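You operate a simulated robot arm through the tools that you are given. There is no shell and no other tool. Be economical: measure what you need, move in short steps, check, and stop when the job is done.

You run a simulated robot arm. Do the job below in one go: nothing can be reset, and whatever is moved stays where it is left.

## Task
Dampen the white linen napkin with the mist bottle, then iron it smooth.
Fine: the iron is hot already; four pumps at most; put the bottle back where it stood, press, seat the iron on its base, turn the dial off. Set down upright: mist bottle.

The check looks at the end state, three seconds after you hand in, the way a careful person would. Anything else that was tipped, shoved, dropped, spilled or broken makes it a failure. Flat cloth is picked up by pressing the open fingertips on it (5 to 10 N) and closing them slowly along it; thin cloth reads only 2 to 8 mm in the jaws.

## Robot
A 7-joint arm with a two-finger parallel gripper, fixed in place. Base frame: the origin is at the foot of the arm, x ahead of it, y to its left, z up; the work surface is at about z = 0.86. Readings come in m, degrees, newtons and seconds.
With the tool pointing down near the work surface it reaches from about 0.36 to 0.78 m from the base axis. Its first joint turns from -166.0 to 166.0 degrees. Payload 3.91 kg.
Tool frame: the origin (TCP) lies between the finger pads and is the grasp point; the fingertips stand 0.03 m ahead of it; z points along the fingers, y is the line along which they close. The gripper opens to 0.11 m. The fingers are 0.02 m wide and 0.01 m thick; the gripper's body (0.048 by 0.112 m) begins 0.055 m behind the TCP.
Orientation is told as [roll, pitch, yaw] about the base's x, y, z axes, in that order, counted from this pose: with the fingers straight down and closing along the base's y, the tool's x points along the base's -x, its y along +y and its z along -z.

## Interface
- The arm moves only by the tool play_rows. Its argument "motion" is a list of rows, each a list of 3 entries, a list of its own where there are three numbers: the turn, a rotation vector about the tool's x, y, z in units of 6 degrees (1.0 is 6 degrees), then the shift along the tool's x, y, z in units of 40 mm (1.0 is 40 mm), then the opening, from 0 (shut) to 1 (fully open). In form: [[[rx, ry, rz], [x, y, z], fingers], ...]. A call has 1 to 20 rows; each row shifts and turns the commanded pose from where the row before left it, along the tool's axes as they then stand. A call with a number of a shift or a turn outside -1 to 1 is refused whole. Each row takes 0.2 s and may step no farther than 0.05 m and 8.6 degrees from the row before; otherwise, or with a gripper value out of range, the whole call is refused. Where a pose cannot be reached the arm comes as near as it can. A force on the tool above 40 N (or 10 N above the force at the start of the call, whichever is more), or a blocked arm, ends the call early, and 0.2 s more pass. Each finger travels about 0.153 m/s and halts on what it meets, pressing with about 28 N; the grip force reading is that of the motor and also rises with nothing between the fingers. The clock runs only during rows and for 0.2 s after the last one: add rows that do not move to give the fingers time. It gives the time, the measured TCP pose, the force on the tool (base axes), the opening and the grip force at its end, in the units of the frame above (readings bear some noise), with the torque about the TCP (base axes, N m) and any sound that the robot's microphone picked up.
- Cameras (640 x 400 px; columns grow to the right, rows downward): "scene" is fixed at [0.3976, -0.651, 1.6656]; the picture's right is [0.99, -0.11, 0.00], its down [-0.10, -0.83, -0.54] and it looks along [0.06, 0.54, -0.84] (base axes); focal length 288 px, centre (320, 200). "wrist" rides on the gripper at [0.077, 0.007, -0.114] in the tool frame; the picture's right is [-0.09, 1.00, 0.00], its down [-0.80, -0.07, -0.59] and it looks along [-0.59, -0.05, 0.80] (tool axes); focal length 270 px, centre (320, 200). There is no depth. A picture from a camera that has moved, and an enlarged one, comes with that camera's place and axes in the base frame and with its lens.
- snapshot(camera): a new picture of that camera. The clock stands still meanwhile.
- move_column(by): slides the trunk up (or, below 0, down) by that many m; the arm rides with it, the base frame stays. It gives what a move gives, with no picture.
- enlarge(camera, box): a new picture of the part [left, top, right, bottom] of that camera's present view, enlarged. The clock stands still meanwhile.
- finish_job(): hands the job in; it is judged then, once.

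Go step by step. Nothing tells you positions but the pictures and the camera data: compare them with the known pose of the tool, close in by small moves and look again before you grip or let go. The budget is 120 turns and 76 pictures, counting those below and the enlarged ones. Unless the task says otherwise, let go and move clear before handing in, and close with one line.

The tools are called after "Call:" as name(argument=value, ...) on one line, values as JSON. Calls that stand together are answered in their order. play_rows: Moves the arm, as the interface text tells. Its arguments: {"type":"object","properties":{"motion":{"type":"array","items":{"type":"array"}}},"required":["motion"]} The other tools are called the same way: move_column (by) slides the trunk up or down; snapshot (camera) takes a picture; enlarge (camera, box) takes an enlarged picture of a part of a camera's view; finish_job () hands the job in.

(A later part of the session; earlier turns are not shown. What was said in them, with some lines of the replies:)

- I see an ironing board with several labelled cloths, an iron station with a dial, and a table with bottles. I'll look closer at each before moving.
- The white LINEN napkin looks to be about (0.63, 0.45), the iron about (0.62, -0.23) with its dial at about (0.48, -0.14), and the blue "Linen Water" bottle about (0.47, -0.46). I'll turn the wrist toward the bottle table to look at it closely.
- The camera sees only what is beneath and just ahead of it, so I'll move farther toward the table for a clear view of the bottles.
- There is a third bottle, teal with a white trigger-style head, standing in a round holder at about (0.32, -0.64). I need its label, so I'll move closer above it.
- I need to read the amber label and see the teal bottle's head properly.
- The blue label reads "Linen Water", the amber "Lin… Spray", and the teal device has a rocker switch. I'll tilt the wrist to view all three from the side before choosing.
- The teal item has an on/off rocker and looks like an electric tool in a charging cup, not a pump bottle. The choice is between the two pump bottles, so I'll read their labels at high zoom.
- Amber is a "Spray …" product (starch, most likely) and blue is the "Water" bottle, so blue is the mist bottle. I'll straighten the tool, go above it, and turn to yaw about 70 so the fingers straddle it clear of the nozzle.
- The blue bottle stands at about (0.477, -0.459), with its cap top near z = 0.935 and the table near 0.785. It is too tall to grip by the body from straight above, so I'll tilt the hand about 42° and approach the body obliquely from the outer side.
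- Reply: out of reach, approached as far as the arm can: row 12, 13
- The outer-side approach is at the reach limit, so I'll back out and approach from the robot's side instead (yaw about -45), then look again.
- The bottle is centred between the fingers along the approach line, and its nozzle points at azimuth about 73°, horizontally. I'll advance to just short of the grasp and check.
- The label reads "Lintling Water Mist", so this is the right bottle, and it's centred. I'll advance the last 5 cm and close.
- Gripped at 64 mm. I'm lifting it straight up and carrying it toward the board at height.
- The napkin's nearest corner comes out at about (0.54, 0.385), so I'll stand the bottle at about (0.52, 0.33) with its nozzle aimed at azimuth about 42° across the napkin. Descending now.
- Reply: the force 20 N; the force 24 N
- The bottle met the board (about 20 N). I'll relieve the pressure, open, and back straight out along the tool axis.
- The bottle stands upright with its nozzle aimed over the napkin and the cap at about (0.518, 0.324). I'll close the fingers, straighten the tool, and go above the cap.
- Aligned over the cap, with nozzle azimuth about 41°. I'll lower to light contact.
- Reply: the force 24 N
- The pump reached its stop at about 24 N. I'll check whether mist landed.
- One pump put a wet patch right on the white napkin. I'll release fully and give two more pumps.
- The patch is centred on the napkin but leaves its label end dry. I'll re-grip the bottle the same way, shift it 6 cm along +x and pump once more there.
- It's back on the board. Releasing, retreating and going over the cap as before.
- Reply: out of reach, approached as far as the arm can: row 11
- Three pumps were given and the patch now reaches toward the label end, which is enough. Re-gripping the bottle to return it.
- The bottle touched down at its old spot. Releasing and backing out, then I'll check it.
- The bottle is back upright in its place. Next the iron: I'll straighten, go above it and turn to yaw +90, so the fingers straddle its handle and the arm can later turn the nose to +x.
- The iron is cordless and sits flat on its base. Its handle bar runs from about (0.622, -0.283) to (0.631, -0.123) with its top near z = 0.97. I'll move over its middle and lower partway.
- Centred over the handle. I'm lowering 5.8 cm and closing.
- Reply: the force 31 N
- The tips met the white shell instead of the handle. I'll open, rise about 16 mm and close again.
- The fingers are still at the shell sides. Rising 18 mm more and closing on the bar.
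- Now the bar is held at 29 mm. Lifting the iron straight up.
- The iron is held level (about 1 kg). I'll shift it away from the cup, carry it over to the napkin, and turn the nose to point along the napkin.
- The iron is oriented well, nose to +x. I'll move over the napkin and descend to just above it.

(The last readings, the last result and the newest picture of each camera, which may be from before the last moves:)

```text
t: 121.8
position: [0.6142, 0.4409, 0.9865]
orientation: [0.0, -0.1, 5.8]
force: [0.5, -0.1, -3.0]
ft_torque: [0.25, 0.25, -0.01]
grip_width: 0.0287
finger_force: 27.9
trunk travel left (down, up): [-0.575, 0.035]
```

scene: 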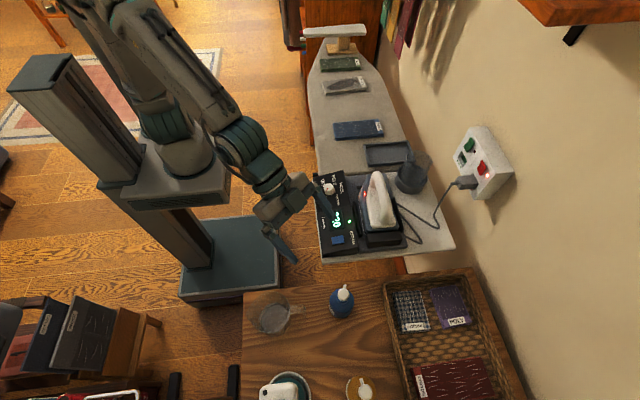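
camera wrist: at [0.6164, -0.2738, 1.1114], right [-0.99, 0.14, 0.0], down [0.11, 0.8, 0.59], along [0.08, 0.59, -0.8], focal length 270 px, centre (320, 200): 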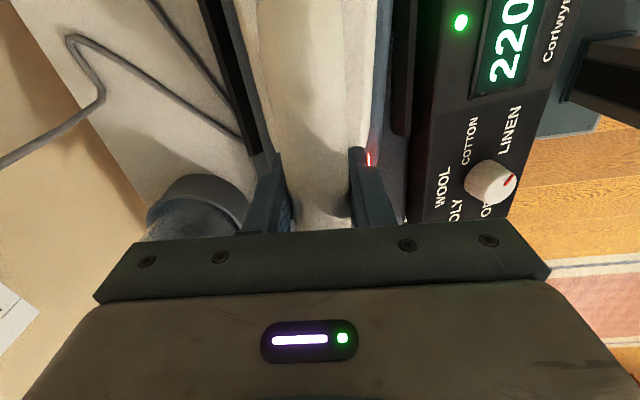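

Contact. I'll press a little more and run short strokes.

Call:
play_rows(motion=[[[0, 0, 0], [0, 0, 0.07], 0.1], [[0, 0, 0], [-0.3, 0, 0.02], 0.1], [[0, 0, 0], [-0.3, 0, 0], 0.1], [[0, 0, 0], [-0.3, 0, 0], 0.1], [[0, 0, 0], [0.3, 0, 0], 0.1], [[0, 0, 0], [0.3, 0, 0], 0.1], [[0, 0, 0], [0.3, 0, 0], 0.1], [[0, 0, 0], [0.3, 0, 0], 0.1], [[0, 0, 0], [0.3, 0, 0], 0.1]])

Call:
enlarge(camera="scene", box=[290, 20, 410, 130])

```text
t: 123.8
position: [0.582, 0.4338, 0.9817]
orientation: [-0.1, 0.2, 6.0]
force: [1.2, -0.5, 2.7]
ft_torque: [0.03, -0.55, 0.03]
grip_width: 0.0288
finger_force: 28.2
out of reach, approached as far as the arm can: row 4
trunk travel left (down, up): [-0.575, 0.035]
```

```text
3.64 times, centred on (350, 75) of scene
camera zoom: at [0.3976, -0.651, 1.6656], right [0.99, -0.11, 0.0], down [-0.1, -0.83, -0.54], along [0.06, 0.54, -0.84], focal length 1047 px, centre (211, 654)
```

zoom: 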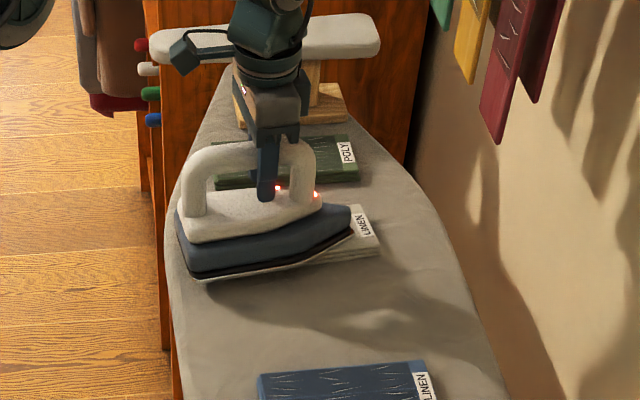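

The napkin hasn't moved and the iron is gliding. I'll stroke the far side and then the near side, nose forward to the label end.

Call:
play_rows(motion=[[[0, 0, 0], [-0.1, 0.25, 0.04], 0.1], [[0, 0, 0], [-0.25, 0.25, 0.02], 0.1], [[0, 0, 0], [-0.3, 0.1, 0], 0.1], [[0, 0, 0], [-0.3, 0, 0], 0.1], [[0, 0, 0], [-0.3, 0, 0], 0.1], [[0, 0, -0.7], [-0.1, 0, 0], 0.1], [[0, 0, 0.7], [0, -0.3, 0], 0.1], [[0, 0, 0], [-0.05, -0.4, 0], 0.1], [[0, 0, 0], [-0.1, -0.4, 0], 0.1], [[0, 0, 0], [-0.1, -0.2, 0], 0.1], [[0, 0, 0], [0.3, 0, 0], 0.1], [[0, 0, 0], [0.3, 0, 0], 0.1], [[0, 0, 0], [0.3, 0.1, 0], 0.1], [[0, 0, 0], [0.3, 0.1, 0], 0.1]])

Call:
play_rows(motion=[[[0, 0, 0], [0, 0, -0.3], 0.1], [[0, 0, 0], [0, 0, -0.8], 0.1], [[0, 0, 0], [0, -0.5, -0.8], 0.1], [[0, 0, 0], [0.4, -0.8, -0.4], 0.1], [[0, 0, 0], [0.4, -0.8, -0.4], 0.1], [[0, 0, 0], [0.2, -0.8, -0.4], 0.1], [[0, 0, 0], [0, 0, 0], 0.1]])

Call:
enlarge(camera="scene", box=[310, 50, 390, 120])

```text
t: 126.8
position: [0.5974, 0.4105, 0.9795]
orientation: [0.0, 0.1, 5.9]
force: [0.8, -0.9, -1.3]
ft_torque: [-0.2, 0.24, 0.05]
grip_width: 0.0285
finger_force: 28.0
out of reach, approached as far as the arm can: row 6
trunk travel left (down, up): [-0.575, 0.035]
```

```text
t: 128.4
position: [0.5716, 0.292, 1.1033]
orientation: [-0.1, 0.1, 5.9]
force: [0.4, -0.4, -10.4]
ft_torque: [-0.08, -0.09, -0.02]
grip_width: 0.0285
finger_force: 28.2
trunk travel left (down, up): [-0.575, 0.035]
```

```text
5.71 times, centred on (350, 85) of scene
camera zoom: at [0.3976, -0.651, 1.6656], right [0.99, -0.11, 0.0], down [-0.1, -0.83, -0.54], along [0.06, 0.54, -0.84], focal length 1646 px, centre (149, 857)
```

zoom: 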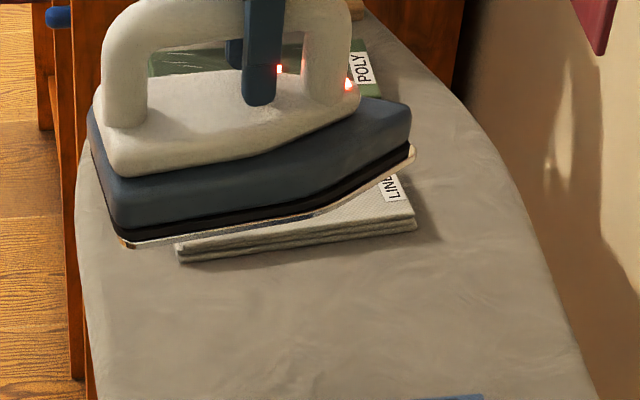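

Call:
play_rows(motion=[[[0, 0, 0], [0, -0.9, -0.3], 0.1], [[0, 0, 0], [0, -0.9, -0.3], 0.1], [[0, 0, 0], [0, -0.9, -0.3], 0.1], [[0, 0, 0], [0, -0.9, -0.3], 0.1], [[0, 0, 0], [0, 0, 0], 0.1]])

Call:
enlarge(camera="scene", box=[310, 50, 390, 120])

```text
t: 129.6
position: [0.5856, 0.1493, 1.1519]
orientation: [0.0, 0.1, 5.9]
force: [0.1, 0.1, -10.4]
ft_torque: [0.01, -0.1, -0.03]
grip_width: 0.0287
finger_force: 27.8
trunk travel left (down, up): [-0.575, 0.035]
```

```text
5.71 times, centred on (350, 85) of scene
camera zoom: at [0.3976, -0.651, 1.6656], right [0.99, -0.11, 0.0], down [-0.1, -0.83, -0.54], along [0.06, 0.54, -0.84], focal length 1646 px, centre (149, 857)
```

zoom: 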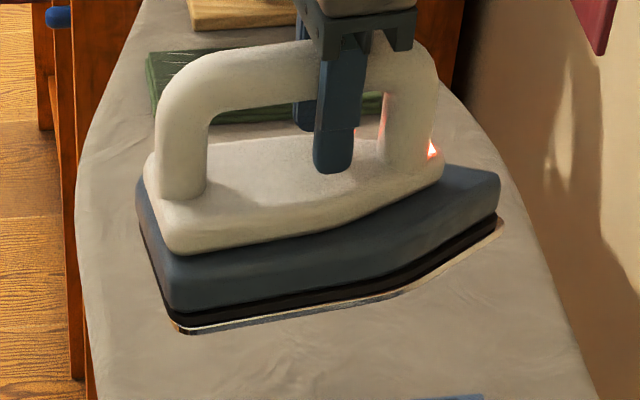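

I'll carry the iron back toward its base, turning it to the original heading, and inspect the napkin from there.

Call:
play_rows(motion=[[[0, 0, -1], [0, 0, 0], 0.1], [[0, 0, -1], [0, 0, 0], 0.1], [[0, 0, -1], [0, 0, 0], 0.1], [[0, 0, -1], [0, 0, 0], 0.1], [[0, 0, -1], [0, 0, 0], 0.1], [[0, 0, -1], [0, 0, 0], 0.1], [[0, 0, -1], [0, 0, 0], 0.1], [[0, 0, -1], [0, 0, 0], 0.1], [[0, 0, -1], [0, 0, 0], 0.1], [[0, 0, -1], [0, 0, 0], 0.1], [[0, 0, -1], [0, 0, 0], 0.1], [[0, 0, -1], [0, 0, 0], 0.1], [[0, 0, -1], [0, 0, 0], 0.1], [[0, 0, -0.5], [0, 0, 0], 0.1], [[0, 0, 0], [0.9, 0.2, 0], 0.1], [[0, 0, 0], [0.9, 0.1, 0], 0.1], [[0, 0, 0], [0.9, 0, 0], 0.1], [[0, 0, 0], [0.9, 0, 0], 0.1], [[0, 0, 0], [0.9, -0.05, 0], 0.1]])

Call:
play_rows(motion=[[[0, 0, 0], [0.9, -0.05, 0], 0.1], [[0, 0, 0], [0.9, -0.05, 0], 0.1], [[0, 0, 0], [0.9, -0.05, 0], 0.1], [[0, 0, 0], [0.5, -0.05, 0], 0.1], [[0, 0, 0], [0, 0, 0], 0.1]])

Call:
enlarge(camera="scene", box=[310, 50, 390, 120])

```text
t: 133.6
position: [0.5663, -0.0341, 1.1535]
orientation: [0.1, -0.1, 86.8]
force: [0.0, -0.5, -9.8]
ft_torque: [0.1, -0.03, 0.03]
grip_width: 0.0286
finger_force: 27.7
trunk travel left (down, up): [-0.575, 0.035]
```

```text
t: 134.8
position: [0.5665, -0.1617, 1.1518]
orientation: [0.1, 0.0, 86.9]
force: [0.1, 0.6, -10.3]
ft_torque: [0.07, -0.01, 0.02]
grip_width: 0.0286
finger_force: 28.3
trunk travel left (down, up): [-0.575, 0.035]
```

```text
5.71 times, centred on (350, 85) of scene
camera zoom: at [0.3976, -0.651, 1.6656], right [0.99, -0.11, 0.0], down [-0.1, -0.83, -0.54], along [0.06, 0.54, -0.84], focal length 1646 px, centre (149, 857)
```

zoom: 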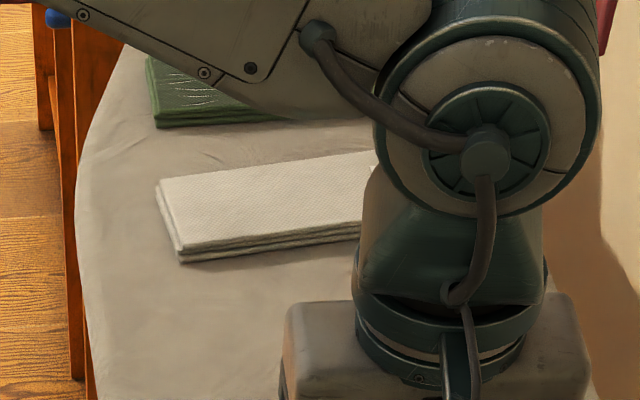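

The visible part of the napkin is white and wrinkle-free, and in the same place. I'll go over the seat and lower the iron partway.

Call:
play_rows(motion=[[[0, 0, 0], [0.4, -0.79, 0], 0.1], [[0, 0, 0], [0.39, -0.79, 0], 0.1], [[0, 0, 0], [0, 0, 0.9], 0.1], [[0, 0, 0], [0, 0, 0.9], 0.1], [[0, 0, 0], [0, 0, 0.8], 0.1], [[0, 0, 0], [0, 0, 0], 0.1]])

Call:
enlarge(camera="scene", box=[310, 140, 430, 260])

```text
t: 136.2
position: [0.6275, -0.1962, 1.0491]
orientation: [0.0, 0.0, 87.0]
force: [-0.4, 0.0, -10.4]
ft_torque: [0.09, -0.05, -0.03]
grip_width: 0.0285
finger_force: 28.1
trunk travel left (down, up): [-0.575, 0.035]
```

```text
3.33 times, centred on (370, 200) of scene
camera zoom: at [0.3976, -0.651, 1.6656], right [0.99, -0.11, 0.0], down [-0.1, -0.83, -0.54], along [0.06, 0.54, -0.84], focal length 960 px, centre (153, 200)
```

zoom: 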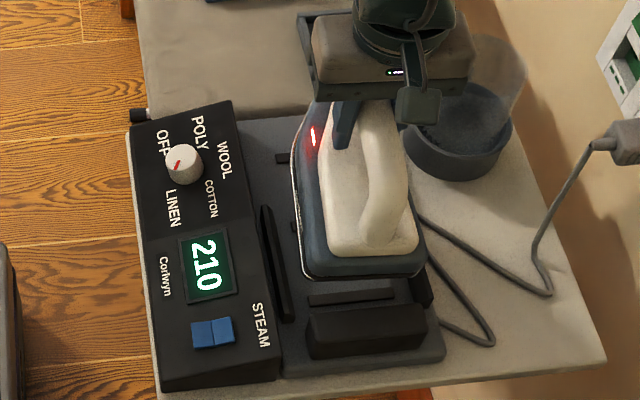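

Call:
play_rows(motion=[[[0, 0, 0], [0, 0, 0.5], 0.1], [[0, 0, 0], [0, 0, 0.4], 0.1], [[0, 0, 0], [0, 0, 0.2], 0.1], [[0, 0, 0], [0, 0, 0.15], 0.1], [[0, 0, 0], [0, 0, 0], 0.1]])

Call:
play_rows(motion=[[[0, 0, 0], [0, 0, 0.05], 0.1], [[0, 0, 0], [0, 0, 0], 0.1]])

Call:
play_rows(motion=[[[0, 0, 0], [0, 0, 0.05], 0.1], [[0, 0, 0], [0, 0, 0], 0.1]])

```text
t: 137.4
position: [0.6268, -0.1961, 0.9963]
orientation: [0.1, 0.0, 86.8]
force: [0.5, 0.0, -10.3]
ft_torque: [0.04, -0.03, -0.02]
grip_width: 0.0286
finger_force: 28.1
trunk travel left (down, up): [-0.575, 0.035]
```

```text
t: 138.0
position: [0.626, -0.1953, 0.995]
orientation: [0.1, 0.0, 86.9]
force: [-0.3, 0.1, -9.8]
ft_torque: [0.14, -0.07, 0.02]
grip_width: 0.0289
finger_force: 28.0
trunk travel left (down, up): [-0.575, 0.035]
```

```text
t: 138.6
position: [0.6284, -0.1935, 0.9938]
orientation: [0.0, 0.0, 86.9]
force: [0.0, 0.4, -10.9]
ft_torque: [0.09, -0.02, -0.01]
grip_width: 0.0289
finger_force: 28.1
trunk travel left (down, up): [-0.575, 0.035]
```

Call:
play_rows(motion=[[[0, 0, 0], [0.03, 0, 0.06], 0.1], [[0, 0, 0], [0, 0, 0], 0.1]])

Call:
play_rows(motion=[[[0, 0, 0], [0, 0, 0.06], 0.1], [[0, 0, 0], [0, 0, 0], 0.1]])

Call:
play_rows(motion=[[[0, 0, 0], [0, 0, 0.06], 0.1], [[0, 0, 0], [0, 0, 0], 0.1]])

```text
t: 139.2
position: [0.6276, -0.1962, 0.9908]
orientation: [0.1, 0.0, 86.9]
force: [0.9, 0.7, -7.6]
ft_torque: [-0.05, -0.08, 0.05]
grip_width: 0.0285
finger_force: 28.0
trunk travel left (down, up): [-0.575, 0.035]
```

```text
t: 139.8
position: [0.6262, -0.1954, 0.9906]
orientation: [-0.1, 0.0, 86.9]
force: [-4.5, 3.1, 4.6]
ft_torque: [-0.68, -0.25, -0.18]
grip_width: 0.0287
finger_force: 28.3
trunk travel left (down, up): [-0.575, 0.035]
```

```text
t: 140.4
position: [0.6264, -0.196, 0.989]
orientation: [-0.3, 0.1, 86.9]
force: [-3.7, 1.9, 20.8]
ft_torque: [0.17, -0.02, -0.12]
grip_width: 0.0287
finger_force: 27.9
trunk travel left (down, up): [-0.575, 0.035]
```

Call:
enlarge(camera="scene", box=[310, 150, 430, 260])

```text
3.64 times, centred on (370, 205) of scene
camera zoom: at [0.3976, -0.651, 1.6656], right [0.99, -0.11, 0.0], down [-0.1, -0.83, -0.54], along [0.06, 0.54, -0.84], focal length 1047 px, centre (138, 182)
```

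zoom: 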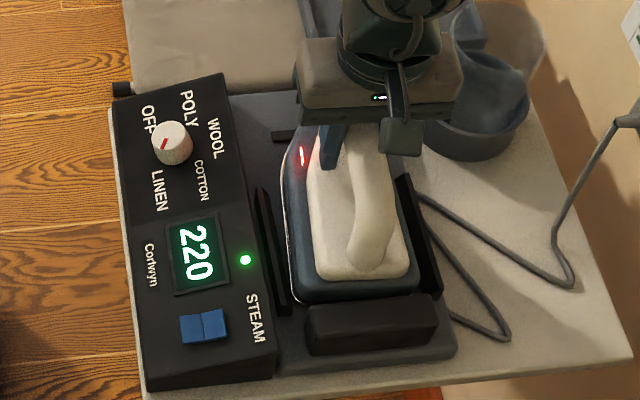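

The iron is seated on its base between the rails. Releasing it, rising clear, then moving over to the dial.

Call:
play_rows(motion=[[[0, 0, 0], [0, 0, -0.05], 0.1], [[0, 0, 0], [0, 0, 0], 0.4], [[0, 0, 0], [0, 0, 0], 0.7], [[0, 0, 0], [0, 0, 0], 0.9], [[0, 0, 0], [0, 0, -0.5], 0.9], [[0, 0, 0], [0, 0, -1], 0.9], [[0, 0, 0], [0, 0, -1], 0.9], [[0, 0, 0], [0, 0, -1], 0.9], [[0, 0, 0], [-0.4, 0.9, 0], 0.9], [[0, 0, 0], [-0.5, 0.9, 0], 0.9], [[0, 0, 0], [-0.5, 0.9, 0], 0.9], [[0, 0, 0], [-0.5, 0.8, 0], 0.9], [[0, 0, 1], [0, 0, 0], 0.9], [[0, 0, 1], [0, 0, 0], 0.9], [[0, 0, 1], [0, 0, 0], 0.9], [[0, 0, 1], [0, 0, 0], 0.9], [[0, 0, 1], [0, 0, 0], 0.9], [[0, 0, 1], [0, 0, 0], 0.9], [[0, 0, 1], [0, 0, 0], 0.9], [[0, 0, 1], [0, 0, 0], 0.9]])

Call:
play_rows(motion=[[[0, 0, 1], [0, 0, 0], 0.9], [[0, 0, 1], [0, 0, 0], 0.9], [[0, 0, 1], [0, 0, 0], 0.9], [[0, 0, 1], [0, 0, 0], 0.9], [[0, 0, 1], [0, 0, 0], 0.9], [[0, 0, 1], [0, 0, 0], 0.9], [[0, 0, 1], [0, 0, 0], 0.9], [[0, 0, 1], [0, 0, 0], 0.9], [[0, 0, 1], [0, 0, 0], 0.9], [[0, 0, 1], [0, 0, 0], 0.9], [[0, 0, 1], [0, 0, 0], 0.9], [[0, 0, 1], [0, 0, 0], 0.9], [[0, 0, 1], [0, 0, 0], 0.9], [[0, 0, 1], [0, 0, 0], 0.9], [[0, 0, 1], [0, 0, 0], 0.9], [[0, 0, 1], [0, 0, 0], 0.9], [[0, 0, 1], [0, 0, 0], 0.9], [[0, 0, 1], [0, 0, 0], 0.9], [[0, 0, 1], [0, 0, 0], 0.9], [[0, 0, 1], [0, 0, 0], 0.9]])

Call:
snapshot(camera="wrist")

```text
t: 144.6
position: [0.4903, -0.1129, 1.1277]
orientation: [0.0, 0.1, 38.6]
force: [-0.3, 0.7, 0.1]
ft_torque: [-0.02, -0.01, -0.04]
grip_width: 0.0992
finger_force: 0.0
trunk travel left (down, up): [-0.575, 0.035]
```

```text
t: 148.8
position: [0.4916, -0.1122, 1.1282]
orientation: [0.0, 0.0, -81.1]
force: [0.5, 0.3, -0.4]
ft_torque: [0.01, -0.07, -0.02]
grip_width: 0.0988
finger_force: 0.1
trunk travel left (down, up): [-0.575, 0.035]
```

```text
8 pictures are left
camera wrist: at [0.4861, -0.0349, 1.2428], right [1.0, 0.07, 0.0], down [0.05, -0.8, 0.59], along [0.04, -0.59, -0.8], focal length 270 px, centre (320, 200)
```

wrist: 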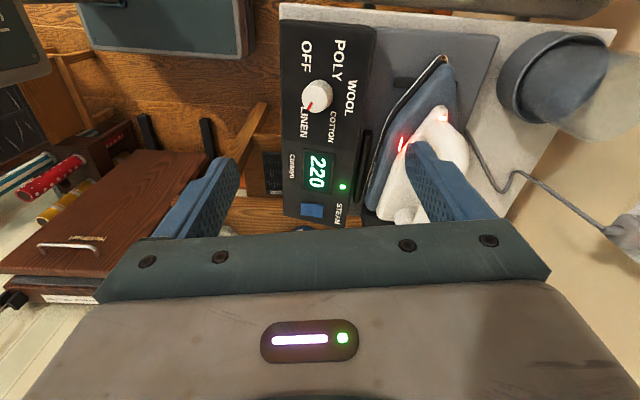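

The dial is at about (0.488, -0.124), knob top near z = 0.904, with its pointer on LINEN (azimuth about -120°). OFF lies about 240° counter-clockwise through COTTON, WOOL and POLY. I'll descend with a modest opening.

Call:
play_rows(motion=[[[0, 0, 1], [0, 0, 0], 0.65], [[0, 0, 1], [0, 0, 0], 0.65], [[0, 0, 1], [0, 0, 0], 0.65], [[0, 0, 1], [0, 0, 0], 0.65], [[0, 0, 0], [-0.32, 0, 0.8], 0.65], [[0, 0, 0], [0, 0, 1], 0.65], [[0, 0, 0], [0, 0, 1], 0.65], [[0, 0, 0], [0, 0, 1], 0.65], [[0, 0, 0], [0, 0, 0.8], 0.65], [[0, 0, 0], [0, 0, 0.2], 0.65], [[0, 0, 0], [0, 0, 0], 0.65]])

Call:
enlarge(camera="scene", box=[300, 150, 400, 240])

```text
t: 151.0
position: [0.4913, -0.1253, 0.9438]
orientation: [1.0, 0.1, -105.1]
force: [-8.9, 4.1, 29.6]
ft_torque: [0.04, -1.06, 0.13]
grip_width: 0.0661
finger_force: 0.1
trunk travel left (down, up): [-0.575, 0.035]
stopped in row 10: the force on the tool passed its limit at 48 N (the readings are from after the stop); the commanded pose is now the measured one
```

```text
4.44 times, centred on (350, 195) of scene
camera zoom: at [0.3976, -0.651, 1.6656], right [0.99, -0.11, 0.0], down [-0.1, -0.83, -0.54], along [0.06, 0.54, -0.84], focal length 1280 px, centre (187, 222)
```

zoom: 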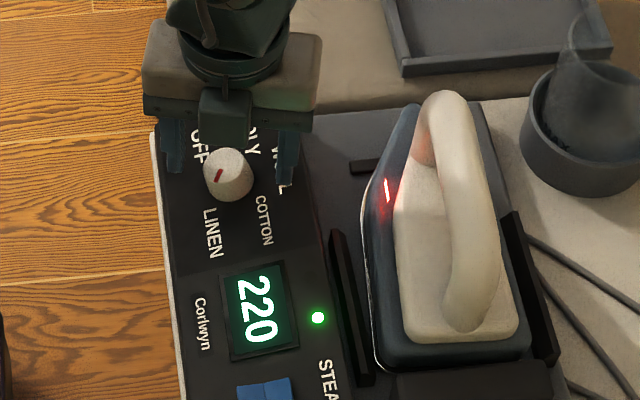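

One fingertip touched the panel, which slopes up toward +x. Nothing moved. I'll back up, tilt the tool about 15° to match the slope, and re-centre on the knob.

Call:
play_rows(motion=[[[0, 0, 0], [0, 0, -0.375], 0.65], [[-0.805, 0.216, 0], [0, 0, 0], 0.65], [[-0.805, 0.216, 0], [0, 0, 0], 0.65], [[-0.805, 0.216, 0], [0, 0, 0], 0.65], [[0, 0, 0], [-0.155, -0.32, 0.2], 0.65], [[0, 0, 0], [0, 0, 0.2], 0.65], [[0, 0, 0], [0, 0, 0], 0.65]])

Call:
enlarge(camera="wrist", box=[180, 60, 460, 240])

```text
t: 152.6
position: [0.4844, -0.1298, 0.9371]
orientation: [15.3, 3.9, -104.5]
force: [0.8, 0.1, 0.4]
ft_torque: [0.02, 0.0, 0.01]
grip_width: 0.0714
finger_force: 0.0
trunk travel left (down, up): [-0.575, 0.035]
```

```text
2.22 times, centred on (320, 150) of wrist
camera zoom: at [0.4782, -0.0562, 1.0537], right [0.9, -0.34, 0.26], down [-0.43, -0.75, 0.5], along [0.02, -0.56, -0.83], focal length 601 px, centre (320, 311)
```

zoom: 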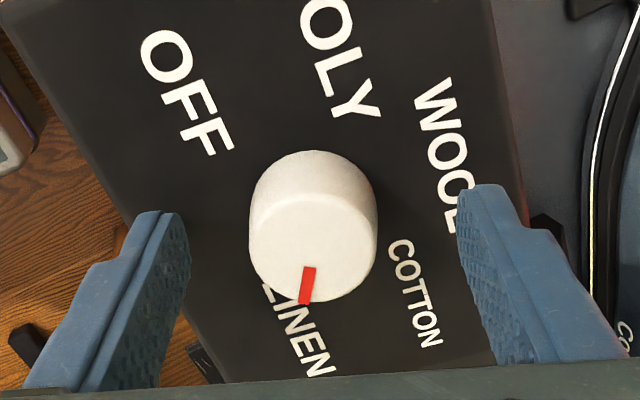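

The knob is centred between the fingers and the pointer is clearly on LINEN. Lowering 4 mm and gripping.

Call:
play_rows(motion=[[[0, 0, 0], [0, -0.05, 0.1], 0.65], [[0, 0, 0], [0, 0, 0], 0.5], [[0, 0, 0], [0, 0, 0], 0.35], [[0, 0, 0], [0, 0, 0], 0.25], [[0, 0, 0], [0, 0, 0], 0.2], [[0, 0, 0], [0, 0, 0], 0.2]])

```text
t: 154.0
position: [0.484, -0.1304, 0.9317]
orientation: [15.3, 3.9, -104.6]
force: [5.0, -1.5, 3.3]
ft_torque: [-0.28, -0.22, -0.06]
grip_width: 0.0335
finger_force: 44.7
trunk travel left (down, up): [-0.575, 0.035]
```

Gripped the knob at 33.5 mm. Turning it counter-clockwise, starting with 30°.

Call:
play_rows(motion=[[[0, 0, -1], [0, 0, 0], 0.2], [[0, 0, -1], [0, 0, 0], 0.2], [[0, 0, -1], [0, 0, 0], 0.2], [[0, 0, -1], [0, 0, 0], 0.2], [[0, 0, -1], [0, 0, 0], 0.2]])

Call:
play_rows(motion=[[[0, 0, -1], [0, 0, 0], 0.2], [[0, 0, -1], [0, 0, 0], 0.2], [[0, 0, -1], [0, 0, 0], 0.2], [[0, 0, -1], [0, 0, 0], 0.2], [[0, 0, -1], [0, 0, 0], 0.2]])

Call:
enlarge(camera="scene", box=[300, 150, 400, 240])

```text
t: 155.2
position: [0.4844, -0.1286, 0.9321]
orientation: [15.2, -4.2, -75.6]
force: [13.1, -6.7, 6.6]
ft_torque: [-1.07, -0.68, -0.35]
grip_width: 0.033
finger_force: 44.8
trunk travel left (down, up): [-0.575, 0.035]
```

```text
t: 156.4
position: [0.4863, -0.128, 0.9328]
orientation: [11.2, -11.5, -46.1]
force: [21.0, -3.5, 7.3]
ft_torque: [-0.55, -1.27, -0.2]
grip_width: 0.0332
finger_force: 45.0
trunk travel left (down, up): [-0.575, 0.035]
```

```text
4.44 times, centred on (350, 195) of scene
camera zoom: at [0.3976, -0.651, 1.6656], right [0.99, -0.11, 0.0], down [-0.1, -0.83, -0.54], along [0.06, 0.54, -0.84], focal length 1280 px, centre (187, 222)
```

zoom: 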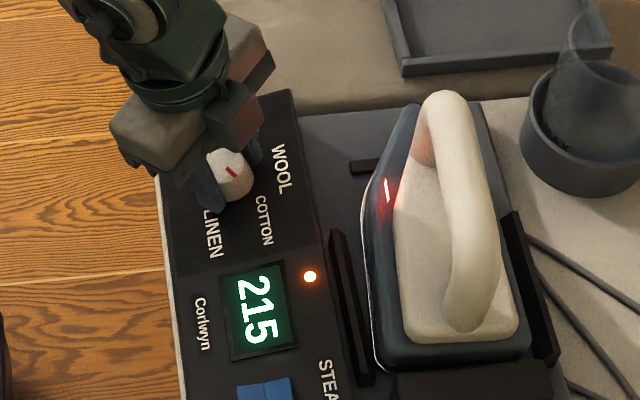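

It's turning (the pointer is near COTTON and the lamp changed). I'll shift slightly +x to relieve the side load and keep turning.

Call:
play_rows(motion=[[[0, 0, 0], [-0.07, 0.07, 0], 0.2], [[0, 0, -1], [0, 0, 0], 0.2], [[0, 0, -1], [0, 0, 0], 0.2], [[0, 0, -1], [0, 0, 0], 0.2], [[0, 0, -1], [0, 0, 0], 0.2], [[0, 0, -1], [0, 0, 0], 0.2]])

Call:
play_rows(motion=[[[0, 0, -1], [0, 0, 0], 0.2], [[0, 0, -1], [0, 0, 0], 0.2], [[0, 0, -1], [0, 0, 0], 0.2], [[0, 0, -1], [0, 0, 0], 0.2], [[0, 0, -1], [0, 0, 0], 0.2]])

```text
t: 157.8
position: [0.4848, -0.1276, 0.9326]
orientation: [3.9, -15.0, -15.6]
force: [2.9, 2.6, 2.5]
ft_torque: [-0.27, -1.25, -0.07]
grip_width: 0.0333
finger_force: 44.8
trunk travel left (down, up): [-0.575, 0.035]
```

```text
t: 159.0
position: [0.4858, -0.1274, 0.9331]
orientation: [-4.3, -15.0, 15.6]
force: [-0.8, 10.1, 0.7]
ft_torque: [0.26, -0.09, 0.05]
grip_width: 0.0335
finger_force: 44.5
trunk travel left (down, up): [-0.575, 0.035]
```

Call:
play_rows(motion=[[[0, 0, -1], [0, 0.05, 0], 0.2], [[0, 0, -1], [0, 0, 0], 0.2], [[0, 0, -1], [0, 0, 0], 0.2], [[0, 0, -1], [0, 0, 0], 0.2], [[0, 0, -1], [0, 0, 0], 0.2], [[0, 0, -1], [0, 0, 0], 0.2]])

Call:
play_rows(motion=[[[0, 0, -1], [0, 0, 0], 0.2], [[0, 0, -1], [0, 0, 0], 0.2], [[0, 0, -1], [0, 0, 0], 0.2], [[0, 0, -1], [0, 0, 0], 0.2], [[0, 0, -1], [0, 0, 0], 0.2], [[0, 0, -1], [0, 0, 0], 0.2]])

Call:
play_rows(motion=[[[0, 0, -1], [0, 0, 0], 0.2], [[0, 0, -1], [0, 0, 0], 0.2], [[0, 0, -1], [0, 0, 0], 0.2], [[0, 0, -1], [0, 0, 0], 0.2], [[0, 0, -1], [0, 0, 0], 0.2]])

Call:
enlarge(camera="scene", box=[300, 150, 400, 240])

```text
t: 160.4
position: [0.4842, -0.1263, 0.9334]
orientation: [-12.6, -9.7, 52.0]
force: [1.0, 1.9, 1.2]
ft_torque: [-0.64, 0.29, -0.17]
grip_width: 0.0336
finger_force: 44.9
trunk travel left (down, up): [-0.575, 0.035]
```

```text
t: 161.8
position: [0.4841, -0.1256, 0.9327]
orientation: [-15.6, -0.7, 86.9]
force: [-7.2, 4.0, -8.3]
ft_torque: [-0.54, 0.33, -0.16]
grip_width: 0.0333
finger_force: 45.3
trunk travel left (down, up): [-0.575, 0.035]
```

```text
t: 163.0
position: [0.4839, -0.127, 0.9327]
orientation: [-13.9, 7.0, 116.1]
force: [-20.7, 6.5, -13.7]
ft_torque: [-0.13, 0.4, -0.07]
grip_width: 0.0333
finger_force: 45.1
trunk travel left (down, up): [-0.575, 0.035]
```

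```text
4.44 times, centred on (350, 195) of scene
camera zoom: at [0.3976, -0.651, 1.6656], right [0.99, -0.11, 0.0], down [-0.1, -0.83, -0.54], along [0.06, 0.54, -0.84], focal length 1280 px, centre (187, 222)
```

zoom: 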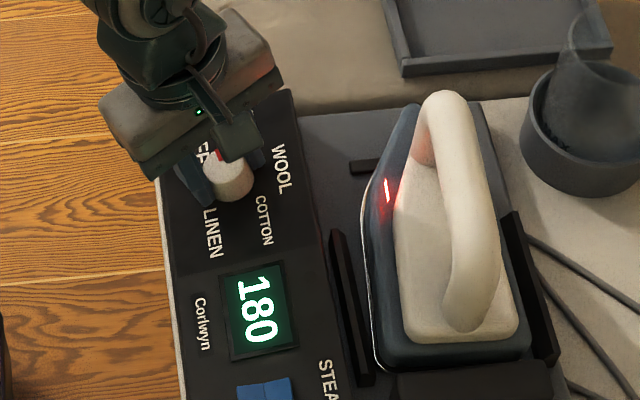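

The lamp is out and the pointer is almost at OFF. I'll relieve the side load and turn the last bit.

Call:
play_rows(motion=[[[0, 0, -0.5], [-0.03, 0.07, 0], 0.2], [[0, 0, -1], [0, 0, 0], 0.2], [[0, 0, -1], [0, 0, 0], 0.2], [[0, 0, -0.5], [0, 0, 0], 0.2], [[0, 0, 0], [0, 0, 0], 0.2]])

Call:
play_rows(motion=[[[0, 0, 0], [0, 0, 0], 0.4], [[0, 0, 0], [0, 0, 0], 0.6], [[0, 0, 0], [0, 0, 0], 0.65], [[0, 0, 0], [0, 0, -0.4], 0.65], [[0, 0, 0], [0, 0, -0.8], 0.65], [[0, 0, 0], [0, 0, -1], 0.65], [[0, 0, 0], [0, 0, -1], 0.65], [[0, 0, 0], [0, 0, -1], 0.65], [[0, 0, 0], [0, 0, -1], 0.65]])

Call:
snapshot(camera="scene")

```text
t: 164.2
position: [0.484, -0.1253, 0.9329]
orientation: [-11.3, 11.4, 133.9]
force: [-6.0, 3.4, 1.4]
ft_torque: [-0.28, -0.17, -0.1]
grip_width: 0.0333
finger_force: 44.7
trunk travel left (down, up): [-0.575, 0.035]
```

```text
t: 166.2
position: [0.4287, -0.1244, 1.1329]
orientation: [-11.2, 11.0, 133.7]
force: [-0.1, -0.8, -0.5]
ft_torque: [0.02, -0.01, 0.0]
grip_width: 0.0716
finger_force: 0.1
trunk travel left (down, up): [-0.575, 0.035]
```

```text
3 pictures are left
```

scene: 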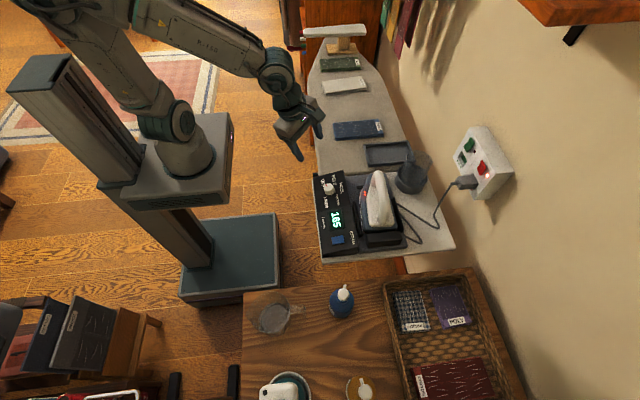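

Call:
enlarge(camera="scene", box=[310, 160, 370, 220])

Call:
enlarge(camera="scene", box=[305, 45, 395, 145])

```text
6.67 times, centred on (340, 190) of scene
camera zoom: at [0.3976, -0.651, 1.6656], right [0.99, -0.11, 0.0], down [-0.1, -0.83, -0.54], along [0.06, 0.54, -0.84], focal length 1920 px, centre (187, 267)
```

zoom: 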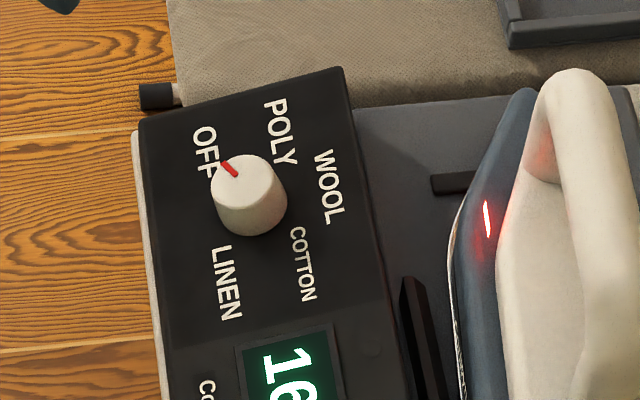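

```text
4.00 times, centred on (350, 95) of scene
camera zoom: at [0.3976, -0.651, 1.6656], right [0.99, -0.11, 0.0], down [-0.1, -0.83, -0.54], along [0.06, 0.54, -0.84], focal length 1152 px, centre (200, 620)
```

zoom: 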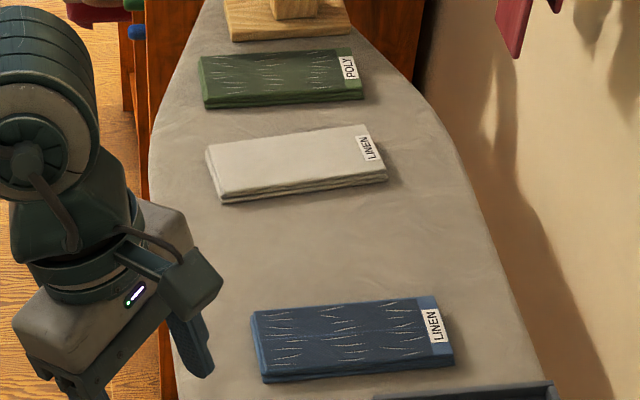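

The pointer sits on OFF with the temperature falling. The napkin is smooth and in place, the iron is on its base, the bottle stands upright where it was, and the arm is clear, so I'm handing in.

Call:
finish_job()

```text
The job is handed in.
```

I misted the white linen napkin with three pumps and ironed it smooth; the bottle is back upright in its place, the iron is on its base and the dial points to OFF.
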